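You operate a simulated robot arm through the tools that you are given. There is no shell and no other tool. Be economical: measure what you need, move in short steps, check, and stop when the job is done.

The job below is to be done with a simulated robot arm. You get a single attempt, and the scene is never put back.

Task
Put the 6 fuse from the counter top on the bay one sign and the 4 fuse on top of the brown plugs carton.

Only the result counts: the job must be done as asked and must still hold three seconds after the hand-in. Knocking over, shifting, dropping, spilling or breaking anything else fails it.

Robot
A 6-joint arm with a two-finger parallel gripper, fixed in place. Base frame: the origin is at the foot of the arm, x ahead of it, y to its left, z up; the work surface is at about z = 0. Readings come in m, rad, newtons and seconds.
With the tool pointing down near the work surface it reaches from about 0.14 to 0.58 m from the base axis. Its first joint turns from -1.152 to 1.152 rad. Payload 2.1 kg.
Tool frame: the origin (TCP) lies between the finger pads and is the grasp point; the fingertips stand 0.03 m ahead of it; z points along the fingers, y is the line along which they close. Largest opening 0.094 m; finger width 0.028, thickness 0.01; the body of the gripper, 0.05 by 0.096 m, starts 0.055 m behind the TCP.
Orientation is that of the tool frame in the base frame, as a unit quaternion [w, x, y, z]. With the fingers straight down and closing along the base's y, the tool's x points along the base's -x, its y along +y and its z along -z.

Tools
- The arm moves only by the tool step_arm. Its argument "moves" is a list of rows, each a list of 7 numbers: the turn, a rotation vector about the base's x, y, z in units of 5 degrees (1.0 is 5 degrees), then the shift along the base's x, y, z in units of 20 mm (1.0 is 20 mm), then the gripper command, from -1 (shut) to 1 (fully open), values between in proportion. In form: [[rx, ry, rz, dx, dy, dz, gripper], ...]. A call has 1 to 20 rows; each row shifts and turns the commanded pose from where the row before left it. A call with a number of a shift or a turn outside -1 to 1 is refused whole. A row lasts 0.2 s, in which the tool goes at most 0.05 m and 0.15 rad; a call with a longer step from one row to the next is refused whole, and so is a gripper value outside its range. Where a pose cannot be reached the arm comes as near as it can. A force on the tool above 40 N (or 10 N above the force at the start of the call, whichever is more), or a blocked arm, ends the call early, and 0.2 s more pass. Each finger travels about 0.072 m/s and halts on what it meets, pressing with about 41 N; the grip force reading is that of the motor and also rises with nothing between the fingers. The clock runs only during rows and for 0.2 s after the last one: add rows that do not move to give the fingers time. It gives the time, the measured TCP pose, the force on the tool (base axes), the opening and the grip force at its end, in the units of the frame above (readings bear some noise), and new pictures: "show" is both (left out), scene, wrist or none.
- Cameras (640 x 400 px; columns grow to the right, rows downward): "scene" is fixed at [0.0572, -0.3762, 0.4771]; the picture's right is [0.75, -0.67, 0.00], its down [-0.42, -0.47, -0.78] and it looks along [0.52, 0.58, -0.62] (base axes); focal length 214 px, centre (320, 200). "wrist" rides on the gripper at [-0.037, 0, -0.058] in the tool frame; the picture's right is [0.00, -1.00, 0.00], its down [0.97, 0.00, -0.24] and it looks along [0.24, 0.00, 0.97] (tool axes); focal length 218 px, centre (320, 200).
- point_at(camera, pixels): for up to 12 pixels [column, row] of the newest picture of that camera ("zoom" is the newest enlarged one), the place [x, y, z] in the base frame of the surface seen there, good to about 0.002 m. The clock stands still meanwhile.
- inspect(camera, box): a new picture of the part [left, top, right, bottom] of that camera's present view, enlarged. The clock stands still meanwhile.
- close_job(): hands the job in; it is judged then, once.

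Keep the steps short. Do not move on a guess: measure, check each grasp and each placing, and mend mistakes. In all there are 60 turns and 120 pictures (those below and enlarged ones count). Leave the gripper open and the arm clear of the work at the hand-in unless told otherwise, and finish with a single line.

The tools are called after "Request:" as a command line: name --pt "numbers of a row" for each row, then --argument value for the rest, lists and objects as JSON in quotes. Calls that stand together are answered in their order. step_arm: Moves the arm, as the interface text tells. Its arguments: {"type":"object","properties":{"moves":{"type":"array","items":{"type":"array","items":{"type":"number"}}},"show":{"type":"string","enum":["both","scene","wrist","none"]}},"required":["moves"]} The other tools are called the same way: point_at (camera, pixels) gives the place of the surface under pixels of a picture; inspect (camera, box) takes an enlarged picture of a part of a camera's view; close_job () hands the job in.

At the start:

```text
time_s: 0.0
tool_pos: [0.3276, 0.0644, 0.3486]
orientation: [0.0, 0.001, 1.0, 0.0]
wrist_force: [0.5, 0.4, -0.3]
opening: 0.0941
grasp_force: 0.0
```

scene: 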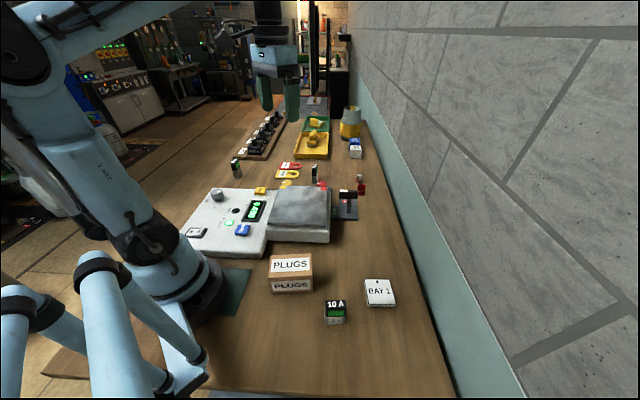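
wrist: 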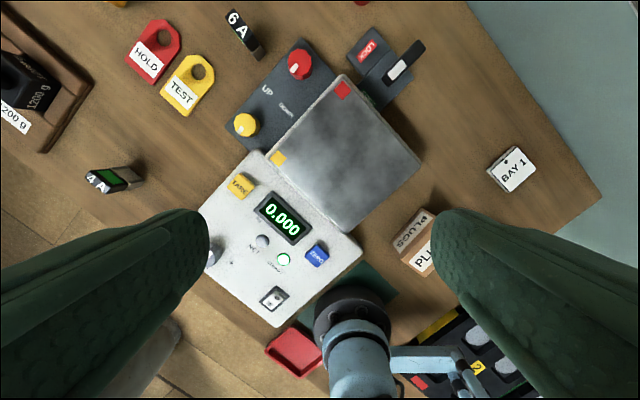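

I see the 6 A fuse at wrist (243,35), the 4 A fuse at (115,180), BAY 1 at (512,170) and the plugs carton at (415,240). I'll enlarge and measure them.

Request:
inspect --camera "wrist" --box '[60, 0, 300, 220]'

Request:
inspect --camera "scene" --box '[220, 130, 420, 330]'

Request:
point_at --camera "wrist" --pixels '[[237, 22], [257, 52], [248, 40], [97, 182], [120, 178], [138, 176], [512, 170], [493, 168], [515, 192], [535, 168], [512, 148], [300, 60]]'

Request:
point_at --camera "scene" --pixels '[[290, 265], [270, 256], [310, 254], [272, 276], [312, 274], [380, 292], [366, 281], [389, 280], [395, 304], [369, 305], [335, 303], [235, 162]]'

```text
1.82 times, centred on (180, 110) of wrist
```

zoom: 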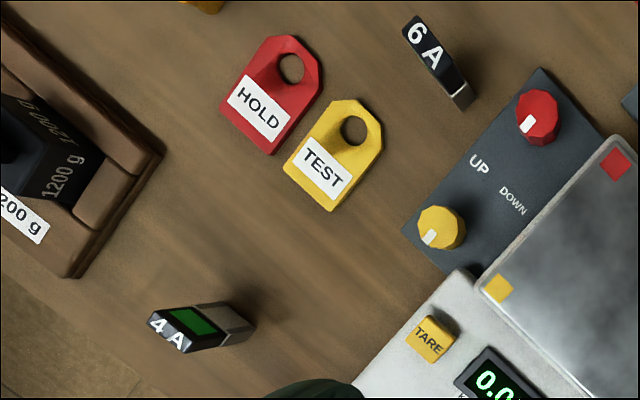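

```text
2.00 times, centred on (320, 230) of scene
```

zoom: 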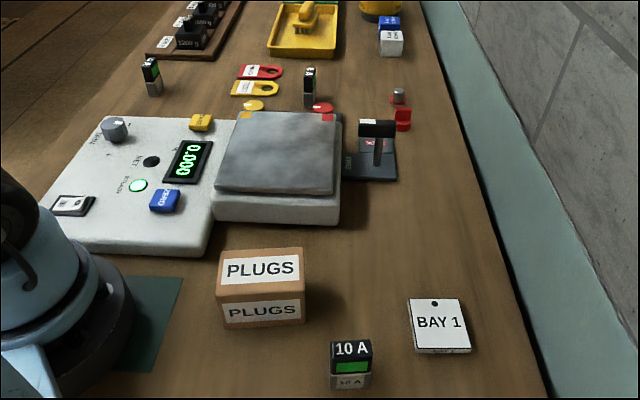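

```text
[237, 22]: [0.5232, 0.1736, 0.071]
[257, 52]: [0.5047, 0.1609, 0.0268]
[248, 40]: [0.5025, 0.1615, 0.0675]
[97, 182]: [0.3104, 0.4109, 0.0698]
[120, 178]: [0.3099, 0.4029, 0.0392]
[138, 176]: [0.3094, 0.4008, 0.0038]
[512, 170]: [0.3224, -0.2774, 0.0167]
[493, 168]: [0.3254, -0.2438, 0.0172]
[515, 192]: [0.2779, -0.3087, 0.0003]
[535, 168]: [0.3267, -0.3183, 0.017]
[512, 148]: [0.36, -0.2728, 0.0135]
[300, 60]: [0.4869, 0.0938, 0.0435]
```

```text
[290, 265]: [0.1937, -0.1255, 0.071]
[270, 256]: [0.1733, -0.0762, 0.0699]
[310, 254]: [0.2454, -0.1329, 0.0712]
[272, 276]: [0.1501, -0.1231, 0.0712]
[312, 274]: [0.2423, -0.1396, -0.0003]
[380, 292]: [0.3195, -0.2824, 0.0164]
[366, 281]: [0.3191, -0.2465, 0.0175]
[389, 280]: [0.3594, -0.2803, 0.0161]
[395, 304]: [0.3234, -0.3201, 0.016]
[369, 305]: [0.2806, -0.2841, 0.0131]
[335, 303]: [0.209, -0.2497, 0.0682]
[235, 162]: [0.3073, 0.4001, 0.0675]
```

All items are measured: the fuses stand about 0.07 m tall. I'll move above the 6 A fuse for a closer look at its orientation.

Request:
step_arm --pt "0 0 0 0.9 0.62 -0.8 1" --pt "0 0 0 0.9 0.62 -0.8 1" --pt "0 0 0 0.9 0.62 -0.8 1" --pt "0 0 0 0.9 0.62 -0.8 1" --pt "0 0 0 0.9 0.62 -0.8 1" --pt "0 0 0 0.9 0.62 -0.8 1" --pt "0 0 0 0.9 0.62 -0.8 1" --pt "0 0 0 0.9 0.62 -0.8 1" --pt "0 0 0 0 0 0 1"

Request:
inspect --camera "wrist" --box '[220, 100, 420, 225]'

```text
time_s: 2.0
tool_pos: [0.4714, 0.1644, 0.2208]
orientation: [0.0, 0.0, 1.0, 0.0]
wrist_force: [-0.6, 0.1, 0.1]
opening: 0.0938
grasp_force: 0.1
```

scene: 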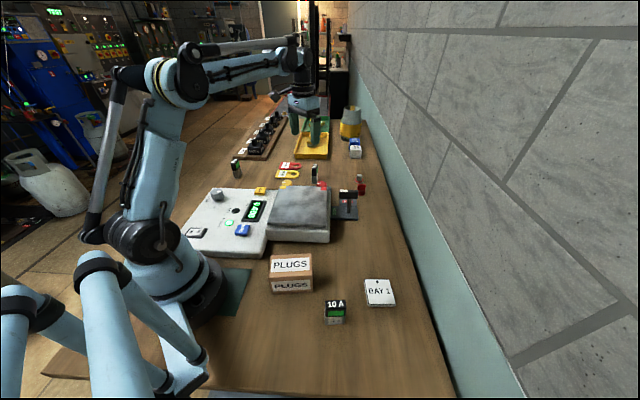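
wrist: 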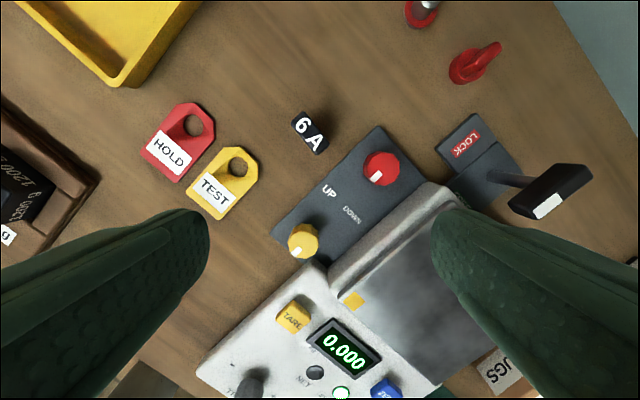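

```text
3.20 times, centred on (320, 162) of wrist
```

zoom: 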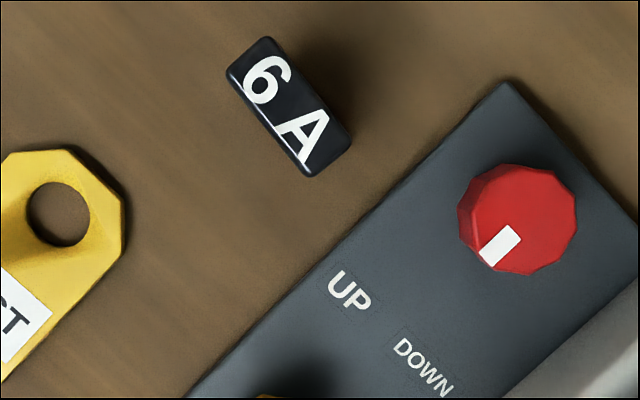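

The 6 A top has zoom corners (228,72), (270,38), (352,138), (312,176), so the long axis lies about 39° from x. I'll measure the corners exactly.

Request:
point_at --camera "zoom" --pixels '[[234, 74], [268, 44], [345, 138], [312, 170], [290, 107], [420, 330], [10, 350], [60, 160], [590, 150], [510, 100], [120, 190], [395, 210]]'

```text
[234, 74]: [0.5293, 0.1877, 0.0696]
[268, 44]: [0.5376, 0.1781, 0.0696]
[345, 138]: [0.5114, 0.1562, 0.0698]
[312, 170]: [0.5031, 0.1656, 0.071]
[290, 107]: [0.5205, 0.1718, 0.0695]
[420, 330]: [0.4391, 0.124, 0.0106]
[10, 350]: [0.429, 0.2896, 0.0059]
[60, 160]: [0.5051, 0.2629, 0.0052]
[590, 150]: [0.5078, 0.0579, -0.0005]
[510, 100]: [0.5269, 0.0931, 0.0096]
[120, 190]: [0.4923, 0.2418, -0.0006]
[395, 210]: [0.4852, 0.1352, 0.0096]
```

The fuse is centred at (0.5204, 0.1719) and its long axis is at 40°. I'll turn 40°, shift above it at z 0.12 and part-close the jaws.

Request:
step_arm --pt "0 0 1 0.306 0.047 -0.625 0.1" --pt "0 0 1 0.306 0.047 -0.625 0.1" --pt "0 0 1 0.306 0.047 -0.625 0.1" --pt "0 0 1 0.306 0.047 -0.625 0.1" --pt "0 0 1 0.306 0.047 -0.625 0.1" --pt "0 0 1 0.306 0.047 -0.625 0.1" --pt "0 0 1 0.306 0.047 -0.625 0.1" --pt "0 0 1 0.306 0.047 -0.625 0.1" --pt "0 0 0 0 0 0 0.1"

```text
time_s: 4.0
tool_pos: [0.5192, 0.1708, 0.1212]
orientation: [0.001, -0.343, 0.939, 0.001]
wrist_force: [0.0, 0.8, 0.5]
opening: 0.0519
grasp_force: 0.1
```

scene: 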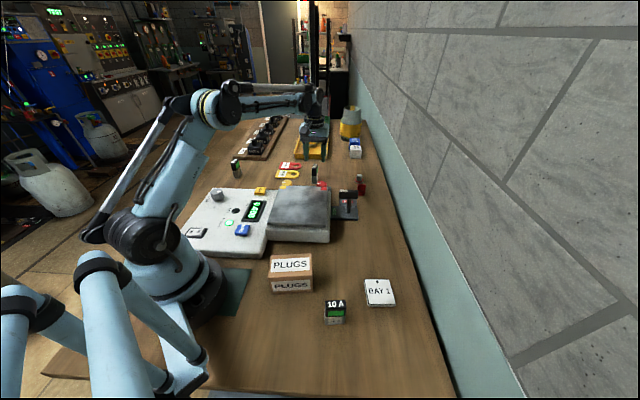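
wrist: 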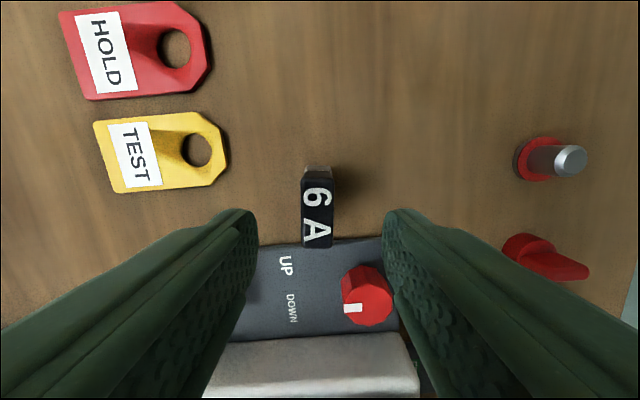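

The jaws are aligned with the fuse (top centred at about (317,208)) and nothing is in the way. I'll go down to z 0.055 and grip.

Request:
step_arm --pt "0 0 0 0.03 0.02 -0.82 0.1" --pt "0 0 0 0.02 0.02 -0.82 0.1" --pt "0 0 0 0 0 -0.82 0.1" --pt "0 0 0 0 0 -0.82 0.1" --pt "0 0 0 0 0 0 0.1" --show "wrist"

Request:
step_arm --pt "0 0 0 0 0 0 -1" --pt "0 0 0 0 0 0 -1" --pt "0 0 0 0 0 0 -1" --pt "0 0 0 0 0 0 -1" --show "wrist"

```text
time_s: 5.2
tool_pos: [0.52, 0.1717, 0.0564]
orientation: [0.0, -0.343, 0.939, 0.0]
wrist_force: [0.2, 0.0, -0.7]
opening: 0.0519
grasp_force: 0.0
```

wrist: 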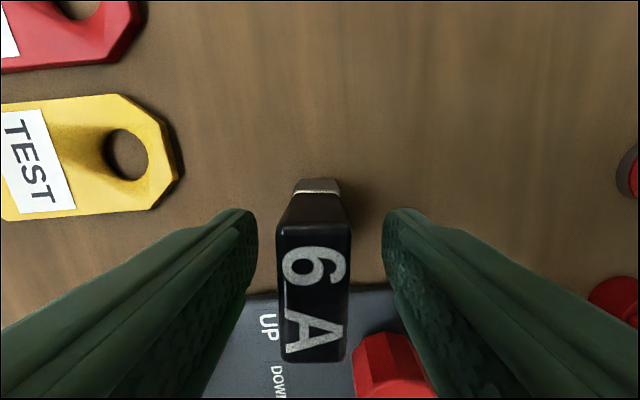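

```text
time_s: 6.2
tool_pos: [0.52, 0.1716, 0.057]
orientation: [0.0, -0.342, 0.94, 0.0]
wrist_force: [0.1, 0.8, -0.2]
opening: 0.0215
grasp_force: 41.6
```

wrist: 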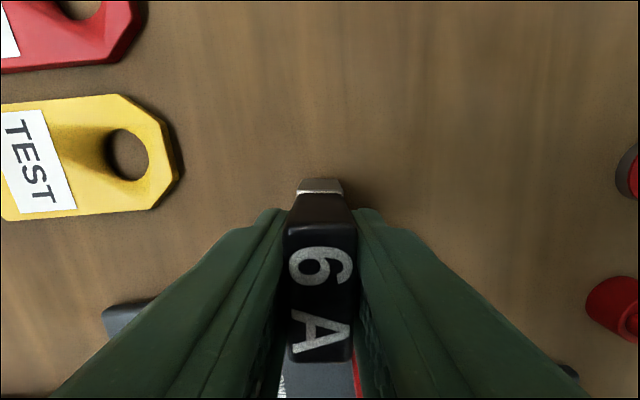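

The grip is firm (opening 0.0215, 41.6 N). I'll lift straight up.

Request:
step_arm --pt "0 0 0 0 0 0.5 -1" --pt "0 0 0 0 0 1 -1" --pt "0 0 0 0 0 1 -1" --pt "0 0 0 0 0 1 -1" --pt "0 0 0 0 0 1 -1" --pt "0 0 0 0 0 1 -1" --pt "0 0 0 0 0 1 -1" --pt "0 0 0 0 0 1 -1" --pt "0 0 0 0 0 0 -1"

```text
time_s: 8.2
tool_pos: [0.5202, 0.1724, 0.2065]
orientation: [0.0, -0.342, 0.94, 0.0]
wrist_force: [0.0, 0.7, -0.3]
opening: 0.0214
grasp_force: 41.0
```

scene: 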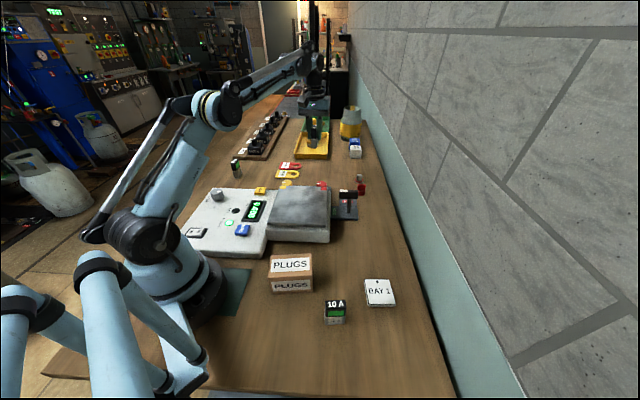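
wrist: 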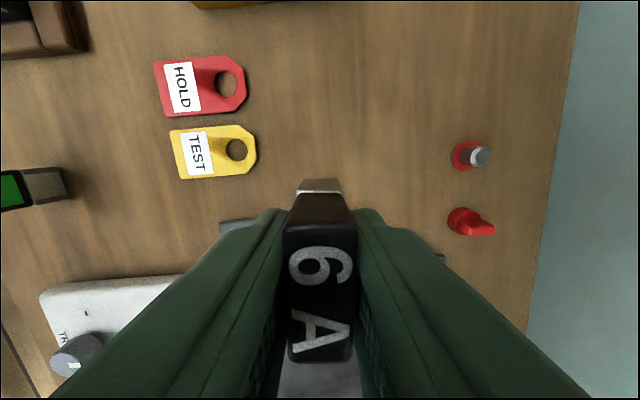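

The fuse is held. I'll carry it across to just short of the sign at a safe height.

Request:
step_arm --pt "0 0 0 -0.43 -0.98 0.5 -1" --pt "0 0 0 -0.43 -0.98 0.5 -1" --pt "0 0 0 -0.43 -0.98 0 -1" --pt "0 0 0 -0.43 -0.98 0 -1" --pt "0 0 0 -0.43 -0.98 0 -1" --pt "0 0 0 -0.43 -0.98 0 -1" --pt "0 0 0 -0.43 -0.98 0 -1" --pt "0 0 0 -0.43 -0.98 0 -1" --pt "0 0 0 -0.43 -0.98 0 -1" --pt "0 0 0 -0.43 -0.98 0 -1" --pt "0 0 0 -0.43 -0.98 0 -1" --pt "0 0 0 -0.43 -0.98 0 -1" --pt "0 0 0 -0.43 -0.98 0 -1" --pt "0 0 0 -0.43 -0.98 0 -1" --pt "0 0 0 -0.43 -0.98 0 -1" --pt "0 0 0 -0.43 -0.98 0 -1" --pt "0 0 0 -0.43 -0.98 0 -1" --pt "0 0 0 -0.43 -0.98 0 -1" --pt "0 0 0 -0.43 -0.98 0 -1" --pt "0 0 0 -0.43 -0.98 0 -1"

```text
time_s: 12.4
tool_pos: [0.3484, -0.2179, 0.226]
orientation: [0.0, -0.342, 0.94, 0.0]
wrist_force: [-0.6, -0.5, -1.3]
opening: 0.0212
grasp_force: 41.1
```

scene: 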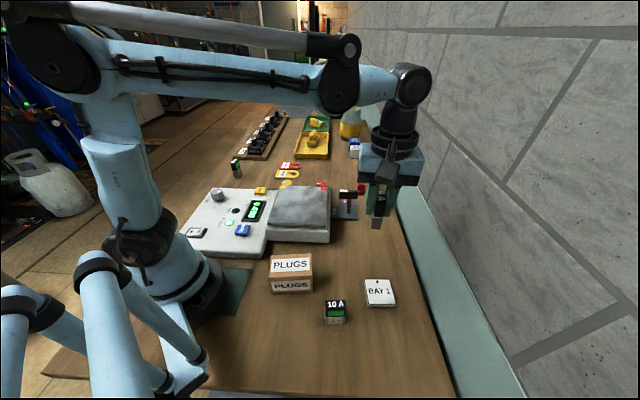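
wrist: 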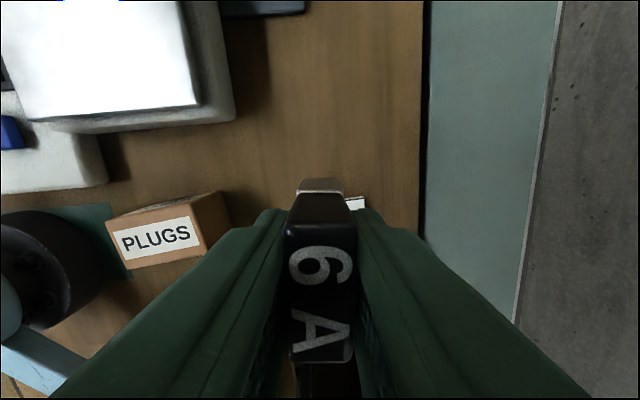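

I'll measure the sign's corners accurately in an enlarged scene view.

Request:
inspect --camera "scene" --box '[340, 265, 420, 315]'

```text
8.00 times, centred on (380, 290) of scene
```

zoom: 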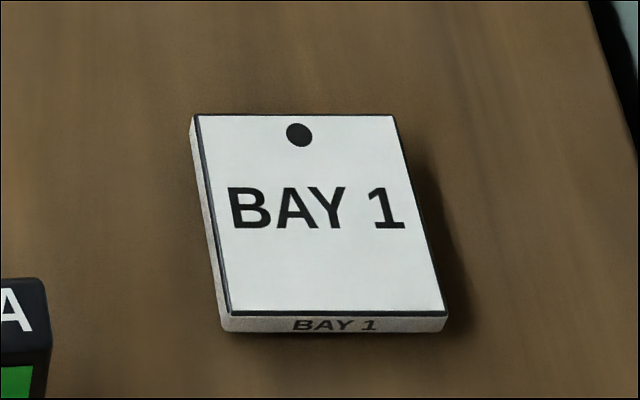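

Request:
point_at --camera "zoom" --pixels '[[200, 120], [388, 120], [435, 304], [235, 306], [316, 205], [299, 134]]'

```text
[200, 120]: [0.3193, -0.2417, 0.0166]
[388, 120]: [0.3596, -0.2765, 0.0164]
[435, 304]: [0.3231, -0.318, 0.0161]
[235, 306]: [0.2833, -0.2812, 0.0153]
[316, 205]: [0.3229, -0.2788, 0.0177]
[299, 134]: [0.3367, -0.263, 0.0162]
```

The sign is centred at (0.3213, -0.2794), its top is at z 0.0164 and its axis is at 48°. I'll go over it with an 8° turn and come down to z 0.10.

Request:
step_arm --pt "0 0 0.4 -0.34 -0.77 0 -1" --pt "0 0 0.4 -0.34 -0.77 0 -1" --pt "0 0 0.4 -0.34 -0.77 0 -1" --pt "0 0 0.4 -0.335 -0.765 0 -1" --pt "0 0 0 0 0 -1 -1" --pt "0 0 0 0 0 -1 -1" --pt "0 0 0 0 0 -1 -1" --pt "0 0 0 0 0 -1 -1" --pt "0 0 0 0 0 -1 -1" --pt "0 0 0 0 0 -1 -1" --pt "0 0 0 0 0 0 -1"

Request:
inspect --camera "scene" --box '[320, 220, 448, 320]'

```text
time_s: 14.8
tool_pos: [0.321, -0.281, 0.1056]
orientation: [0.0, -0.406, 0.914, 0.001]
wrist_force: [0.4, -0.1, -0.6]
opening: 0.0215
grasp_force: 41.3
```

scene: 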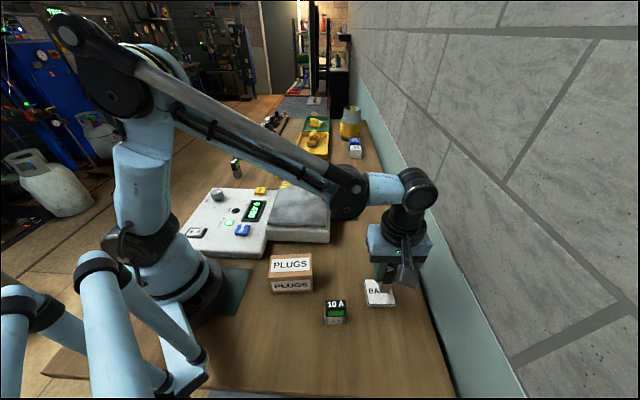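
wrist: 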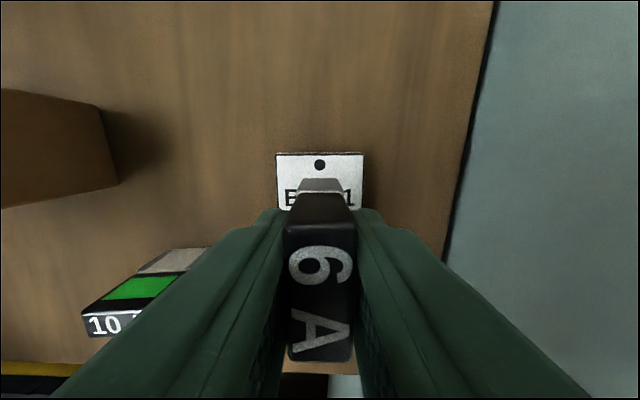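

```text
4.00 times, centred on (384, 270) of scene
```

zoom: 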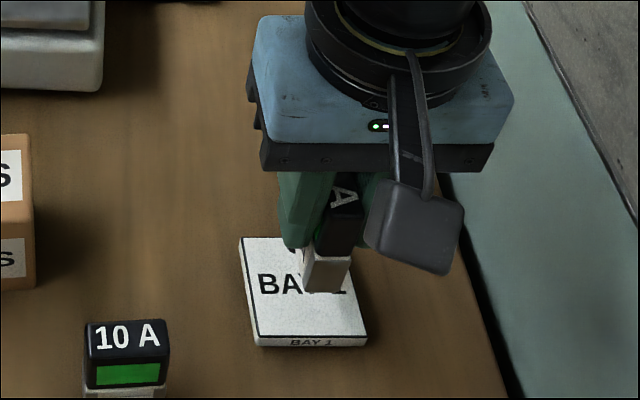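

The fuse is aligned over the sign. I'll lower it until it touches, expected at about z 0.0735.

Request:
step_arm --pt "0 0 0 0 0.06 -0.5 -1" --pt "0 0 0 0 0 -0.5 -1" --pt "0 0 0 0 0 -0.4 -1" --pt "0 0 0 0 0 -0.05 -1" --pt "0 0 0 0 0 -0.05 -1" --pt "0 0 0 0 0 0 -1"

Request:
inspect --camera "scene" --box '[352, 265, 416, 315]'

```text
time_s: 16.2
tool_pos: [0.3194, -0.2805, 0.076]
orientation: [0.0, -0.406, 0.914, 0.001]
wrist_force: [-0.2, -0.4, -1.0]
opening: 0.0215
grasp_force: 40.9
```

scene: 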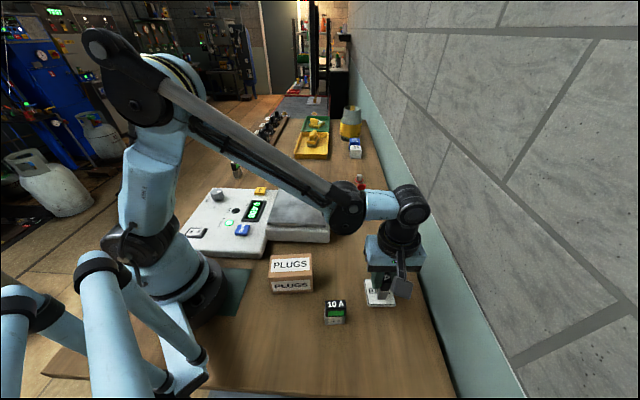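
wrist: 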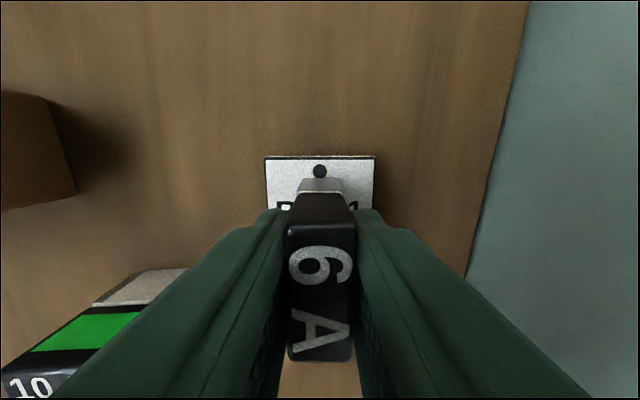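

```text
8.00 times, centred on (384, 290) of scene
```

zoom: 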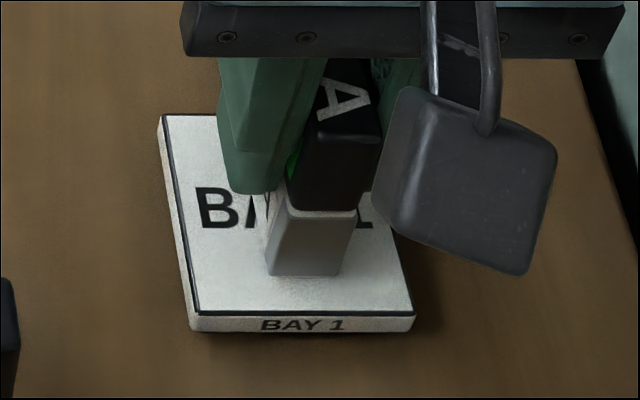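

No contact yet (z 0.076, force near zero). I'll lower it another 2–3 mm in small steps.

Request:
step_arm --pt "0 0 0 0.05 0.04 -0.05 -1" --pt "0 0 0 0 0 -0.04 -1" --pt "0 0 0 0 0 -0.03 -1" --pt "0 0 0 0 0 0 -1" --show "none"

```text
time_s: 17.2
tool_pos: [0.322, -0.2802, 0.0737]
orientation: [0.001, -0.407, 0.913, 0.0]
wrist_force: [0.3, 1.8, 31.6]
opening: 0.0215
grasp_force: 40.8
```

Contact at z 0.0737 with about 32 N. I'll ease off slightly and open the jaws.

Request:
step_arm --pt "0 0 0 0 0 0.03 -1" --pt "0 0 0 0 0 0 -1" --pt "0 0 0 0 0 0 -0.3" --pt "0 0 0 0 0 0 0.1" --pt "0 0 0 0 0 0 0.1" --pt "0 0 0 0 0 0 0.1"

Request:
inspect --camera "scene" --box '[352, 265, 416, 315]'

```text
time_s: 18.6
tool_pos: [0.3225, -0.281, 0.0738]
orientation: [-0.001, -0.407, 0.914, -0.001]
wrist_force: [0.4, 0.2, 0.4]
opening: 0.0515
grasp_force: 0.1
```

scene: 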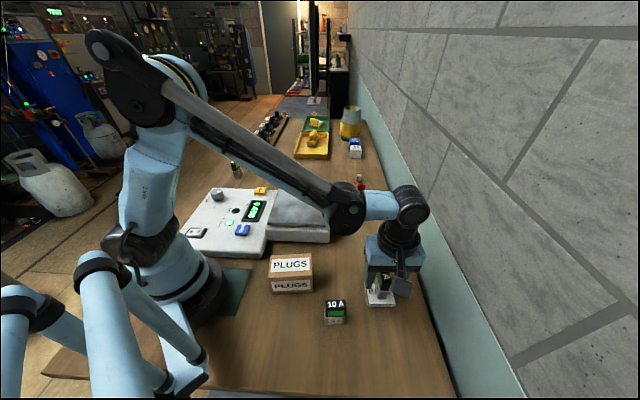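
wrist: 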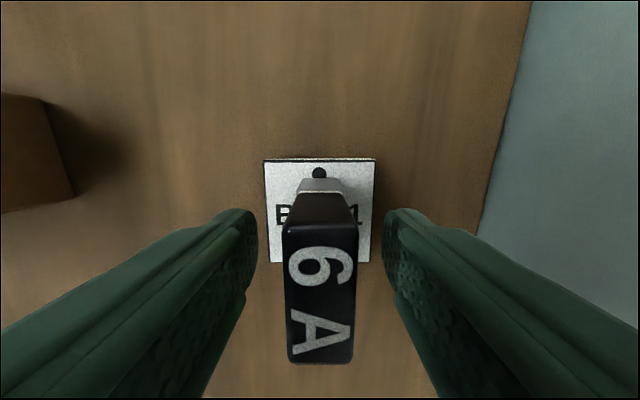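

```text
8.00 times, centred on (384, 290) of scene
```

zoom: 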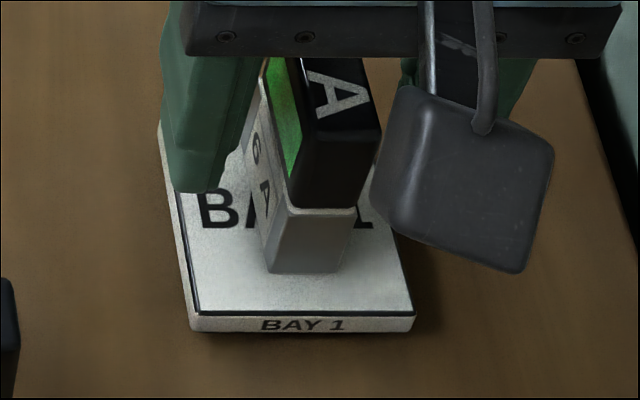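

The 6 A fuse stands on the sign with the jaws free on both sides. I'll go up, turn back and head towards the 4 A fuse.

Request:
step_arm --pt "0 0 0 0 0 0.6 0.1" --pt "0 0 0 0 0 1 0.1" --pt "0 0 0 0 0 1 0.1" --pt "0 0 0 0 0 1 0.1" --pt "0 0 0 0 0 1 0.1" --pt "0 0 0 0 0 1 0.1" --pt "0 0 0 0 0 1 0.1" --pt "0 0 0 0 0 1 0.1" --pt "0 0 -0.6 -0.08 1 0 0.1" --pt "0 0 -0.6 -0.08 1 0 0.1" --pt "0 0 -0.6 -0.08 1 0 0.1" --pt "0 0 -0.6 -0.08 1 0 0.1" --pt "0 0 -0.6 -0.08 1 0 0.1" --pt "0 0 -0.6 -0.08 1 0 0.1" --pt "0 0 -0.6 -0.08 1 0 0.1" --pt "0 0 -0.6 -0.08 1 0 0.1" --pt "0 0 -0.6 -0.08 1 0 0.1" --pt "0 0 -0.6 -0.08 1 0 0.1" --pt "0 0 -0.6 -0.08 1 0 0.1" --pt "0 0 -0.6 -0.08 1 0 0.1"

Request:
inspect --camera "scene" --box '[240, 215, 440, 340]'

```text
time_s: 22.8
tool_pos: [0.3026, -0.0381, 0.226]
orientation: [0.001, -0.103, 0.995, 0.0]
wrist_force: [-0.5, -0.5, -0.2]
opening: 0.0517
grasp_force: 0.0
```

scene: 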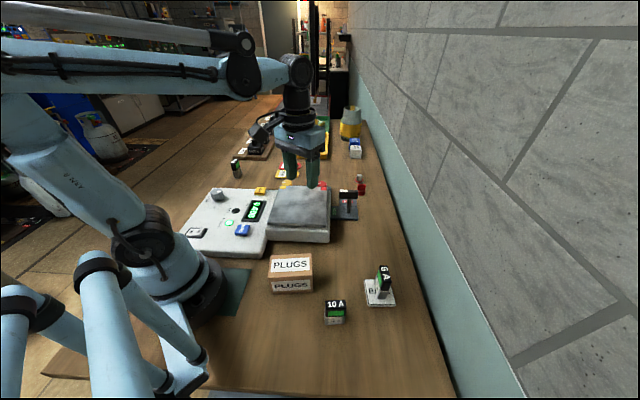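
wrist: 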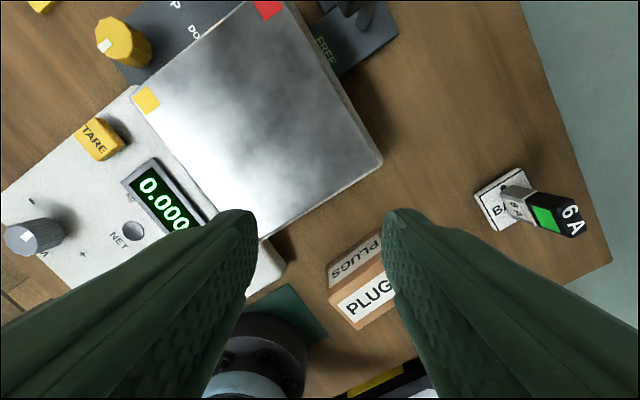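

```text
3.20 times, centred on (340, 278) of scene
```

zoom: 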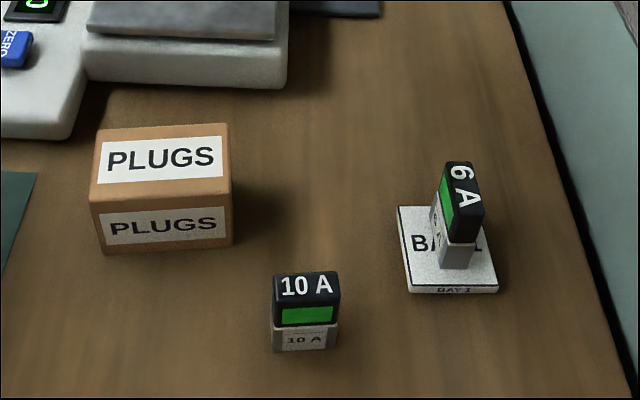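

The 6 A fuse is upright on the sign. I'll measure the carton top now and carry on to the 4 A fuse.

Request:
point_at --camera "zoom" --pixels '[[104, 134], [225, 128], [229, 188], [95, 196], [160, 162], [460, 185]]'

Request:
step_arm --pt "0 0 -0.6 -0.08 1 0 0.1" --pt "0 0 -0.6 -0.08 1 0 0.1" --pt "0 0 -0.6 -0.08 1 0 0.1" --pt "0 0 -0.6 -0.08 1 0 0.1" --pt "0 0 0 -0.08 1 0 0.1" --pt "0 0 0 -0.08 1 0 0.1" --pt "0 0 0 -0.08 1 0 0.1" --pt "0 0 0 -0.08 1 0 0.1" --pt "0 0 0 -0.08 1 0 0.1" --pt "0 0 0 -0.08 1 0 0.1" --pt "0 0 0 -0.08 1 0 0.1" --pt "0 0 0 -0.08 1 0 0.1" --pt "0 0 0 -0.08 1 0 0.1" --pt "0 0 0 -0.08 1 0 0.1" --pt "0 0 0 -0.08 1 0 0.1" --pt "0 0 0 -0.08 1 0 0.1" --pt "0 0 0 -0.08 1 0 0.1" --pt "0 0 0 -0.08 1 0 0.1" --pt "0 0 0 -0.08 1 0 0.1" --pt "0 0 0 -0.08 1 0 0.1"

Request:
inspect --camera "wrist" --box '[200, 80, 400, 205]'

```text
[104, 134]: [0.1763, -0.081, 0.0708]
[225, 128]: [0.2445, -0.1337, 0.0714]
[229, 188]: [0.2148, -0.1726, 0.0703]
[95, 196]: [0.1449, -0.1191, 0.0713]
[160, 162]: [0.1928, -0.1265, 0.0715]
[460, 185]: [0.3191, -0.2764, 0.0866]
```

```text
time_s: 27.0
tool_pos: [0.2691, 0.3608, 0.2257]
orientation: [0.0, 0.0, 1.0, -0.001]
wrist_force: [-0.3, 0.0, -0.1]
opening: 0.052
grasp_force: 0.2
```

scene: 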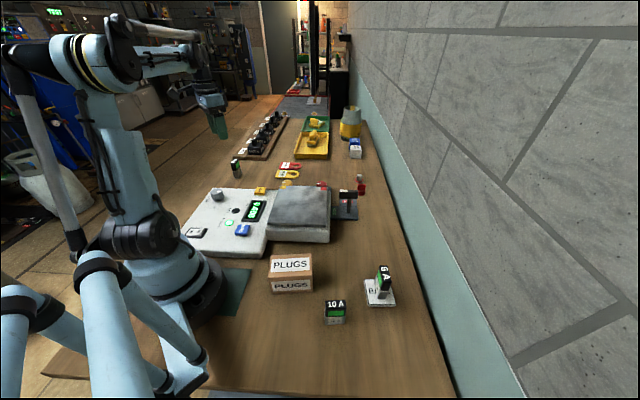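
wrist: 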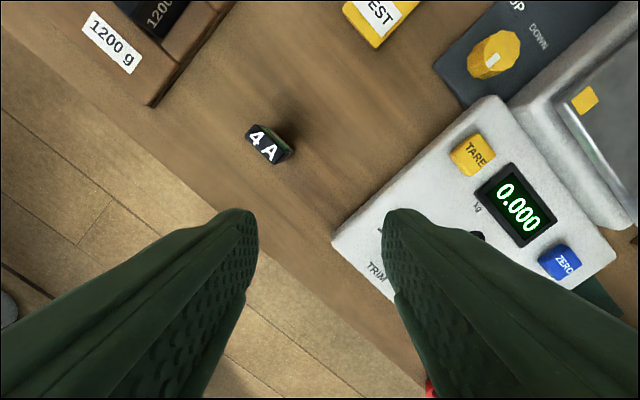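

```text
3.20 times, centred on (300, 142) of wrist
```

zoom: 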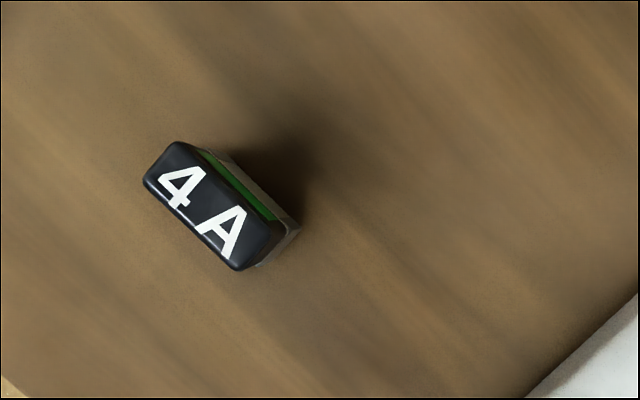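

The carton top is centred at about (0.195, -0.127) at z 0.071. I'll measure the 4 A top corners next.

Request:
point_at --camera "zoom" --pixels '[[151, 182], [178, 148], [264, 224], [238, 263], [208, 205]]'

```text
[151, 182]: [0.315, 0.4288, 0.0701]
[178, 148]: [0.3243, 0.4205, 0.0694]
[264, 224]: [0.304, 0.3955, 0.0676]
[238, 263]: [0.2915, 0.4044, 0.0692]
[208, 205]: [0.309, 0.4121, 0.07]
```

The 4 A fuse is centred at (0.3087, 0.4123) and its long axis is at about 48°. I'll turn and shift above it.

Request:
step_arm --pt "0 0 0.96 0.198 0.2575 -0.52 0.1" --pt "0 0 0.96 0.198 0.2575 -0.52 0.1" --pt "0 0 0.96 0.198 0.2575 -0.52 0.1" --pt "0 0 0.96 0.198 0.2575 -0.52 0.1" --pt "0 0 0.96 0.198 0.2575 -0.52 0.1" --pt "0 0 0.96 0.198 0.2575 -0.52 0.1" --pt "0 0 0.96 0.198 0.2575 -0.52 0.1" --pt "0 0 0.96 0.198 0.2575 -0.52 0.1" --pt "0 0 0.96 0.198 0.2575 -0.52 0.1" --pt "0 0 0.96 0.198 0.2575 -0.52 0.1" --pt "0 0 0 0 0 0 0.1" --show "wrist"

```text
time_s: 29.4
tool_pos: [0.3107, 0.4127, 0.1207]
orientation: [0.0, -0.407, 0.913, 0.0]
wrist_force: [-0.2, 0.7, 0.0]
opening: 0.0519
grasp_force: 0.2
```

wrist: 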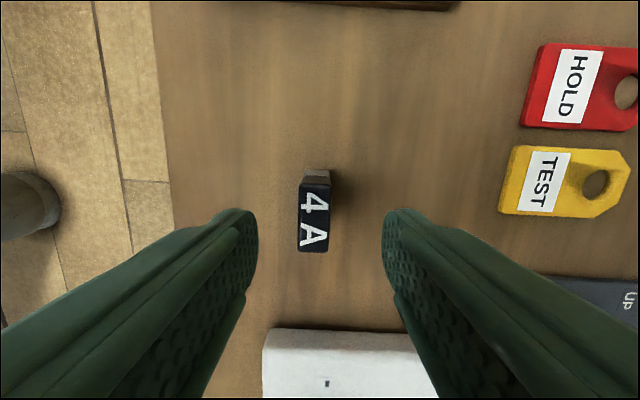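

The alignment is good, with the fuse about 2 mm left of centre. I'll correct that, go down and grip.

Request:
step_arm --pt "0 0 0 -0.08 0.05 -0.82 0.1" --pt "0 0 0 0 0 -0.82 0.1" --pt "0 0 0 0 0 -0.82 0.1" --pt "0 0 0 0 0 -0.72 0.1" --pt "0 0 0 0 0 0 0.1" --show "wrist"

Request:
step_arm --pt "0 0 0 0 0 0 -1" --pt "0 0 0 0 0 0 -1" --pt "0 0 0 0 0 0 -1" --pt "0 0 0 0 0 0 -1" --show "wrist"

```text
time_s: 30.6
tool_pos: [0.3096, 0.4162, 0.0595]
orientation: [0.0, -0.407, 0.913, 0.0]
wrist_force: [0.7, 0.2, 0.3]
opening: 0.0516
grasp_force: 0.1
```

wrist: 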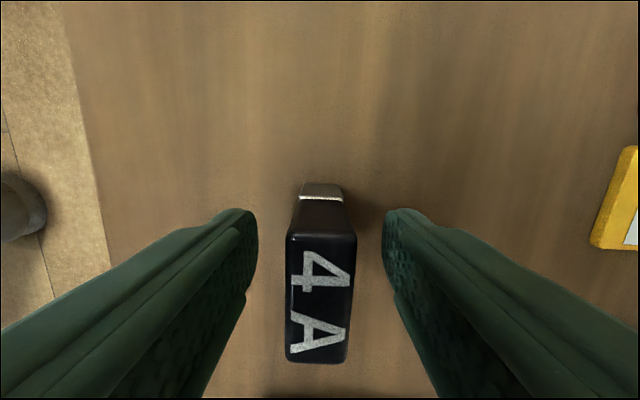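

```text
time_s: 31.6
tool_pos: [0.3084, 0.4159, 0.0592]
orientation: [0.001, -0.407, 0.914, 0.0]
wrist_force: [-0.1, 0.0, 0.7]
opening: 0.0212
grasp_force: 41.0
```

wrist: 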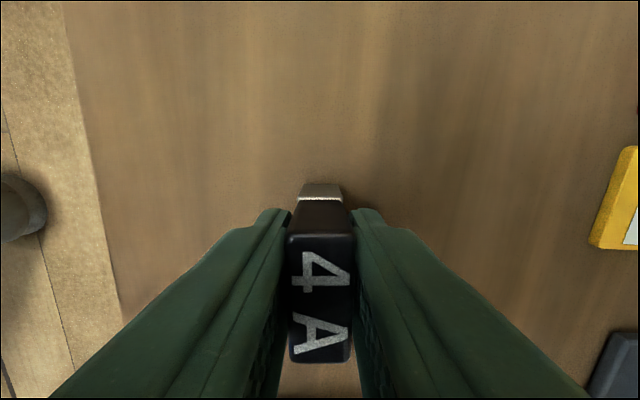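

The grip is firm (0.0212, 41 N). I'll lift, then carry the fuse across while turning towards the carton's long axis (-38°).

Request:
step_arm --pt "0 0 0 0 0 0.5 -1" --pt "0 0 0 0 0 1 -1" --pt "0 0 0 0 0 1 -1" --pt "0 0 0 0 0 1 -1" --pt "0 0 0 0 0 1 -1" --pt "0 0 0 0 0 1 -1" --pt "0 0 0 0 0 1 -1" --pt "0 0 0 0 0 1 -1" --pt "0 0 0 0 0 1 -1" --pt "0 0 -0.6 0 -1 0 -1" --pt "0 0 -0.6 0 -1 0 -1" --pt "0 0 -0.6 0 -1 0 -1" --pt "0 0 -0.6 0 -1 0 -1" --pt "0 0 -0.6 0 -1 0 -1" --pt "0 0 -0.6 0 -1 0 -1" --pt "0 0 -0.6 0 -1 0 -1" --pt "0 0 -0.6 0 -1 0 -1" --pt "0 0 -0.6 0 -1 0 -1" --pt "0 0 -0.6 0 -1 0 -1"

```text
time_s: 35.6
tool_pos: [0.309, 0.2138, 0.2296]
orientation: [-0.001, -0.156, 0.988, 0.0]
wrist_force: [-1.0, -0.7, -0.3]
opening: 0.0216
grasp_force: 40.1
```

scene: 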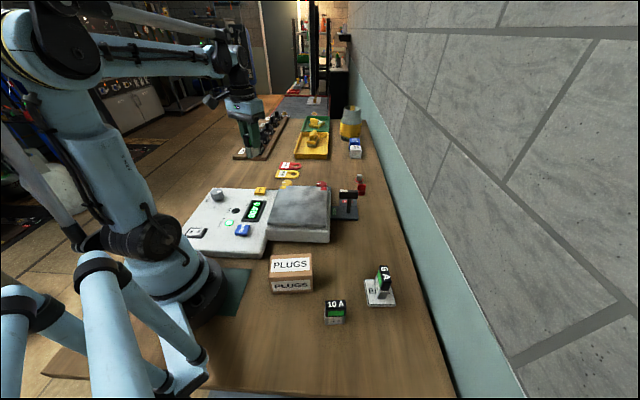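
wrist: 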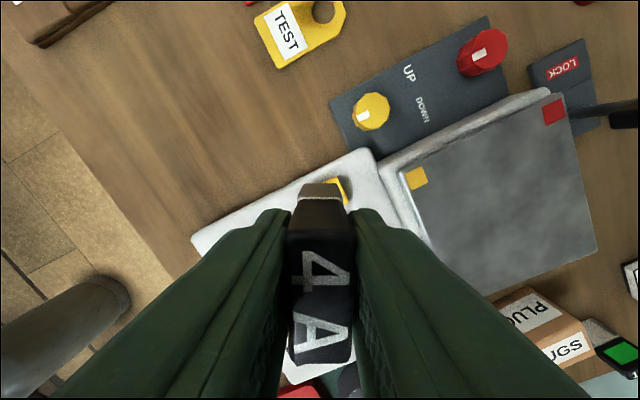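

The fuse is held securely. I'll carry on to above the carton.

Request:
step_arm --pt "0 0 -0.66 0 -1 0 -1" --pt "0 0 -0.66 0 -1 0 -1" --pt "0 0 -0.66 0 -1 0 -1" --pt "0 0 -0.66 0 -1 0 -1" --pt "0 0 -0.66 0 -1 0 -1" --pt "0 0 -0.66 0 -1 0 -1" --pt "0 0 -0.66 0 -1 0 -1" --pt "0 0 -0.66 -0.57 -1 0 -1" --pt "0 0 -0.66 -0.57 -1 0 -1" --pt "0 0 -0.66 -0.57 -1 0 -1" --pt "0 0 -0.66 -0.57 -1 0 -1" --pt "0 0 -0.66 -0.57 -1 0 -1" --pt "0 0 -0.66 -0.57 -1 0 -1" --pt "0 0 -0.66 -0.57 -1 0 -1" --pt "0 0 -0.66 -0.57 -1 0 -1" --pt "0 0 -0.66 -0.57 -1 0 -1" --pt "0 0 -0.66 -0.57 -1 0 -1" --pt "0 0 0 0 0 0 -1"

Request:
inspect --camera "scene" --box '[240, 215, 368, 315]'

```text
time_s: 39.4
tool_pos: [0.1967, -0.1281, 0.2268]
orientation: [-0.001, 0.326, 0.945, 0.001]
wrist_force: [0.0, 0.1, -0.5]
opening: 0.0212
grasp_force: 41.1
```

scene: 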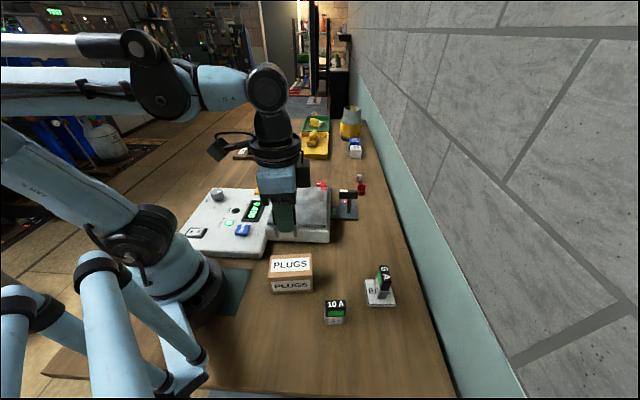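
wrist: 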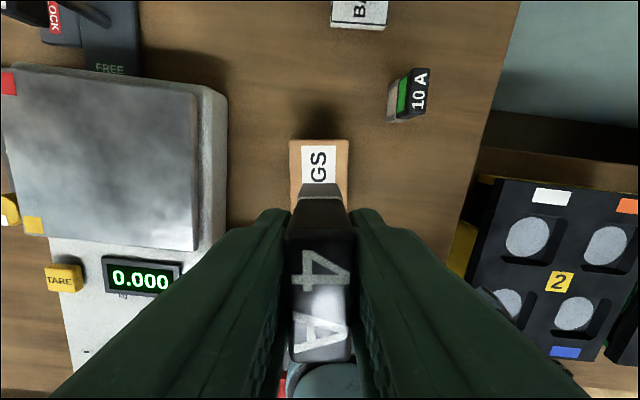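

```text
4.00 times, centred on (304, 265) of scene
```

zoom: 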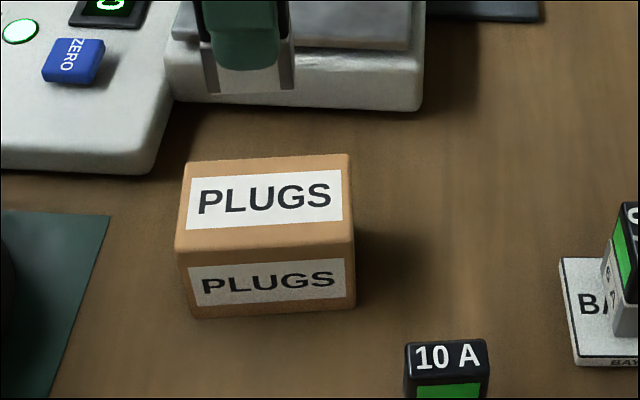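

The fuse is aligned over the carton. Contact is expected at about z 0.130, so I'll lower to about 0.135 first.

Request:
step_arm --pt "0 0 0 -0.07 0.07 -0.9 -1" --pt "0 0 0 0 0 -0.9 -1" --pt "0 0 0 0 0 -0.9 -1" --pt "0 0 0 0 0 -0.9 -1" --pt "0 0 0 0 0 -0.9 -1" --pt "0 0 0 0 0 0 -1"

Request:
inspect --camera "scene" --box '[256, 225, 336, 300]'

```text
time_s: 40.8
tool_pos: [0.1941, -0.1254, 0.1394]
orientation: [-0.001, 0.326, 0.945, 0.0]
wrist_force: [-0.4, 1.0, -1.3]
opening: 0.0214
grasp_force: 41.1
```

scene: 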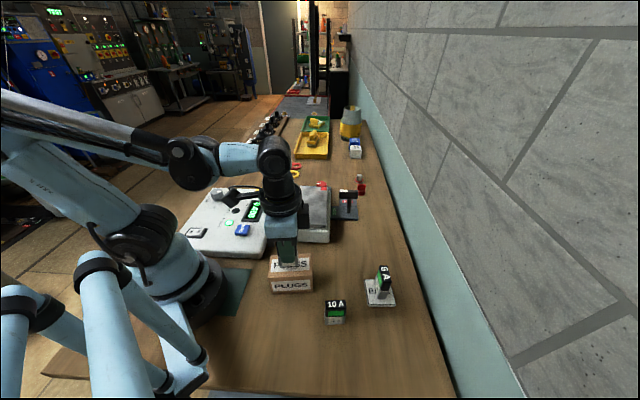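
wrist: 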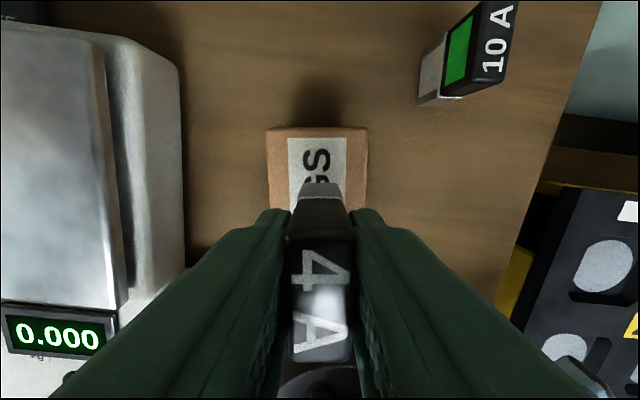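

```text
5.33 times, centred on (296, 262) of scene
```

zoom: 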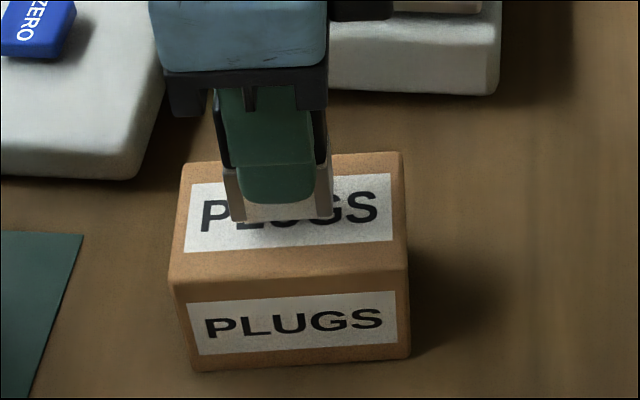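

The fuse hovers centred over the carton. I'll lower it gently the last millimetres.

Request:
step_arm --pt "0 0 0 0 0 -0.15 -1" --pt "0 0 0 0 0 -0.08 -1" --pt "0 0 0 0 0 -0.05 -1" --pt "0 0 0 0 0 0 -1" --show "none"

```text
time_s: 41.8
tool_pos: [0.1941, -0.126, 0.1332]
orientation: [0.0, 0.327, 0.945, 0.0]
wrist_force: [0.4, 0.0, -1.0]
opening: 0.0213
grasp_force: 41.6
```

Request:
step_arm --pt "0 0 0 0 0 -0.04 -1" --pt "0 0 0 0 0 -0.03 -1" --pt "0 0 0 0 0 -0.03 -1" --pt "0 0 0 0 0 0 -1" --show "none"

```text
time_s: 42.8
tool_pos: [0.1933, -0.1244, 0.1297]
orientation: [0.0, 0.327, 0.945, 0.0]
wrist_force: [-0.3, 0.0, 0.1]
opening: 0.0216
grasp_force: 40.8
```

No contact yet at z 0.1297. I'll continue in half-millimetre steps.

Request:
step_arm --pt "0 0 0 0 0 -0.025 -1" --pt "0 0 0 0 0 -0.025 -1" --pt "0 0 0 0 0 0 -1" --show "none"

Request:
inspect --camera "scene" --box '[272, 240, 320, 285]'

```text
time_s: 43.6
tool_pos: [0.1952, -0.1243, 0.1296]
orientation: [0.0, 0.327, 0.945, 0.0]
wrist_force: [-4.5, -0.2, 30.7]
opening: 0.0214
grasp_force: 41.2
```

```text
8.89 times, centred on (296, 262) of scene
```

zoom: 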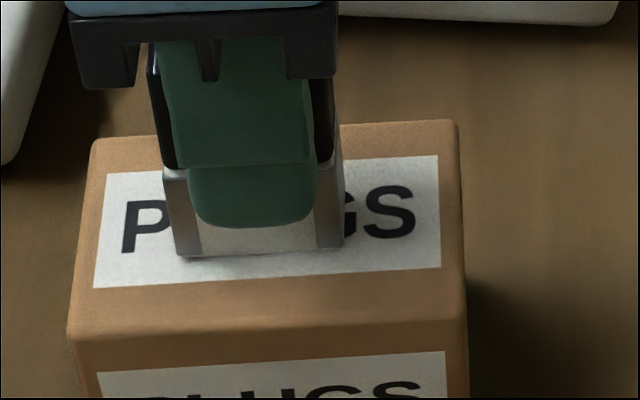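

Contact at about 31 N, and the fuse is sitting on the carton. I'll ease off and open.

Request:
step_arm --pt "0 0 0 0 0 0.03 -1" --pt "0 0 0 0 0 0 -1" --pt "0 0 0 0 0 0 -0.3" --pt "0 0 0 0 0 0 0.1" --pt "0 0 0 0 0 0 0.1" --pt "0 0 0 0 0 0 0.1"

Request:
inspect --camera "scene" --box '[256, 225, 336, 300]'

```text
time_s: 45.0
tool_pos: [0.1943, -0.1247, 0.1306]
orientation: [0.0, 0.326, 0.945, 0.001]
wrist_force: [0.8, -0.8, 0.4]
opening: 0.0514
grasp_force: 0.0
```

scene: 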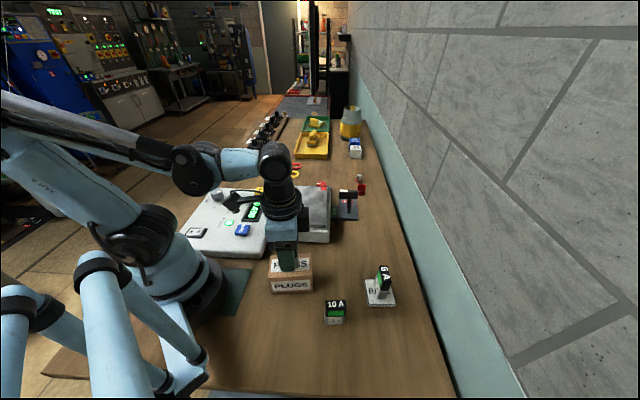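
wrist: 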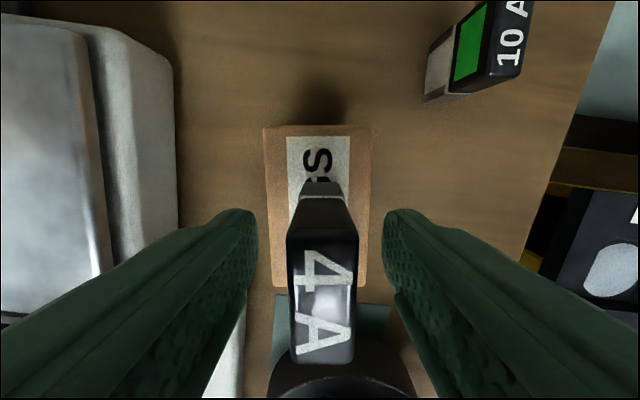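

```text
5.33 times, centred on (296, 262) of scene
```

zoom: 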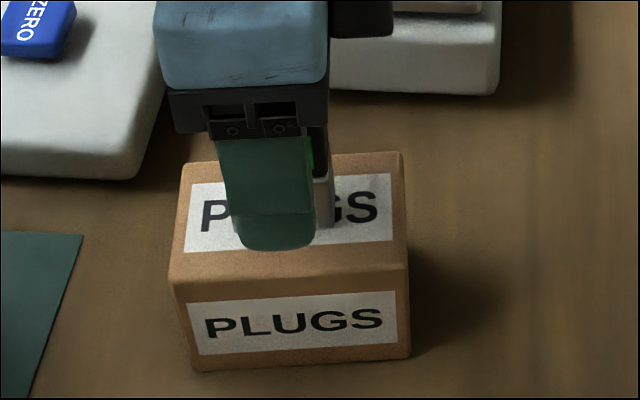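

The fuse stands free between the jaws. I'll go straight up, then move forward and left, clear of the work.

Request:
step_arm --pt "0 0 0 0 0 0.6 0.1" --pt "0 0 0 0 0 1 0.1" --pt "0 0 0 0 0 1 0.1" --pt "0 0 0 0 0 1 0.1" --pt "0 0 0 0 0 1 0.1" --pt "0 0 0 0 0 1 0.1" --pt "0 0 0 0 0 1 0.1" --pt "0 0 0.5 0.7 1 0.3 0.5" --pt "0 0 0.5 0.7 1 0.3 1" --pt "0 0 0.5 0.7 1 0.3 1" --pt "0 0 0.5 0.7 1 0.3 1" --pt "0 0 0.5 0.7 1 0.3 1" --pt "0 0 0.5 0.7 1 0.3 1" --pt "0 0 0.5 0.7 1 0.3 1" --pt "0 0 0.5 0.7 1 0.3 1" --pt "0 0 0 0 0 0 1"

Request:
inspect --camera "scene" --box '[220, 130, 420, 330]'

```text
time_s: 48.4
tool_pos: [0.305, 0.0343, 0.3109]
orientation: [0.0, 0.157, 0.988, 0.0]
wrist_force: [0.3, 0.6, 0.3]
opening: 0.0939
grasp_force: 0.0
```

scene: 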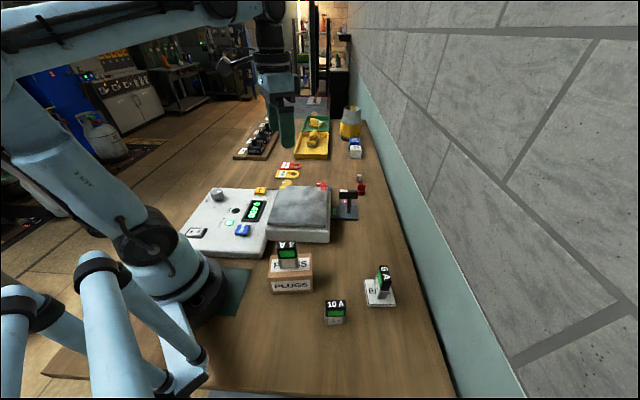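
wrist: 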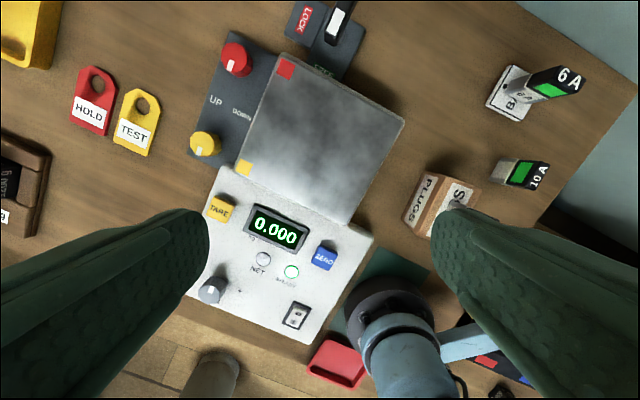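

```text
2.00 times, centred on (320, 230) of scene
```

zoom: 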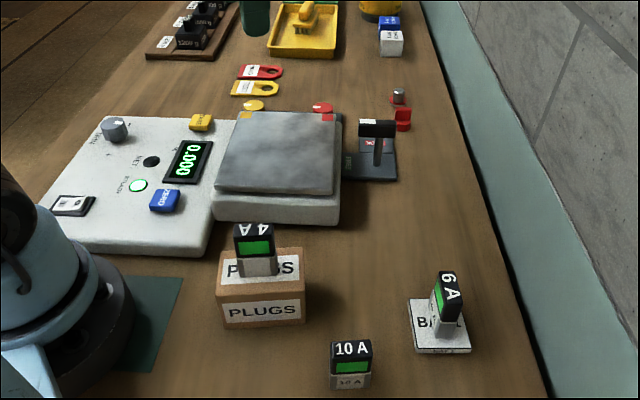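

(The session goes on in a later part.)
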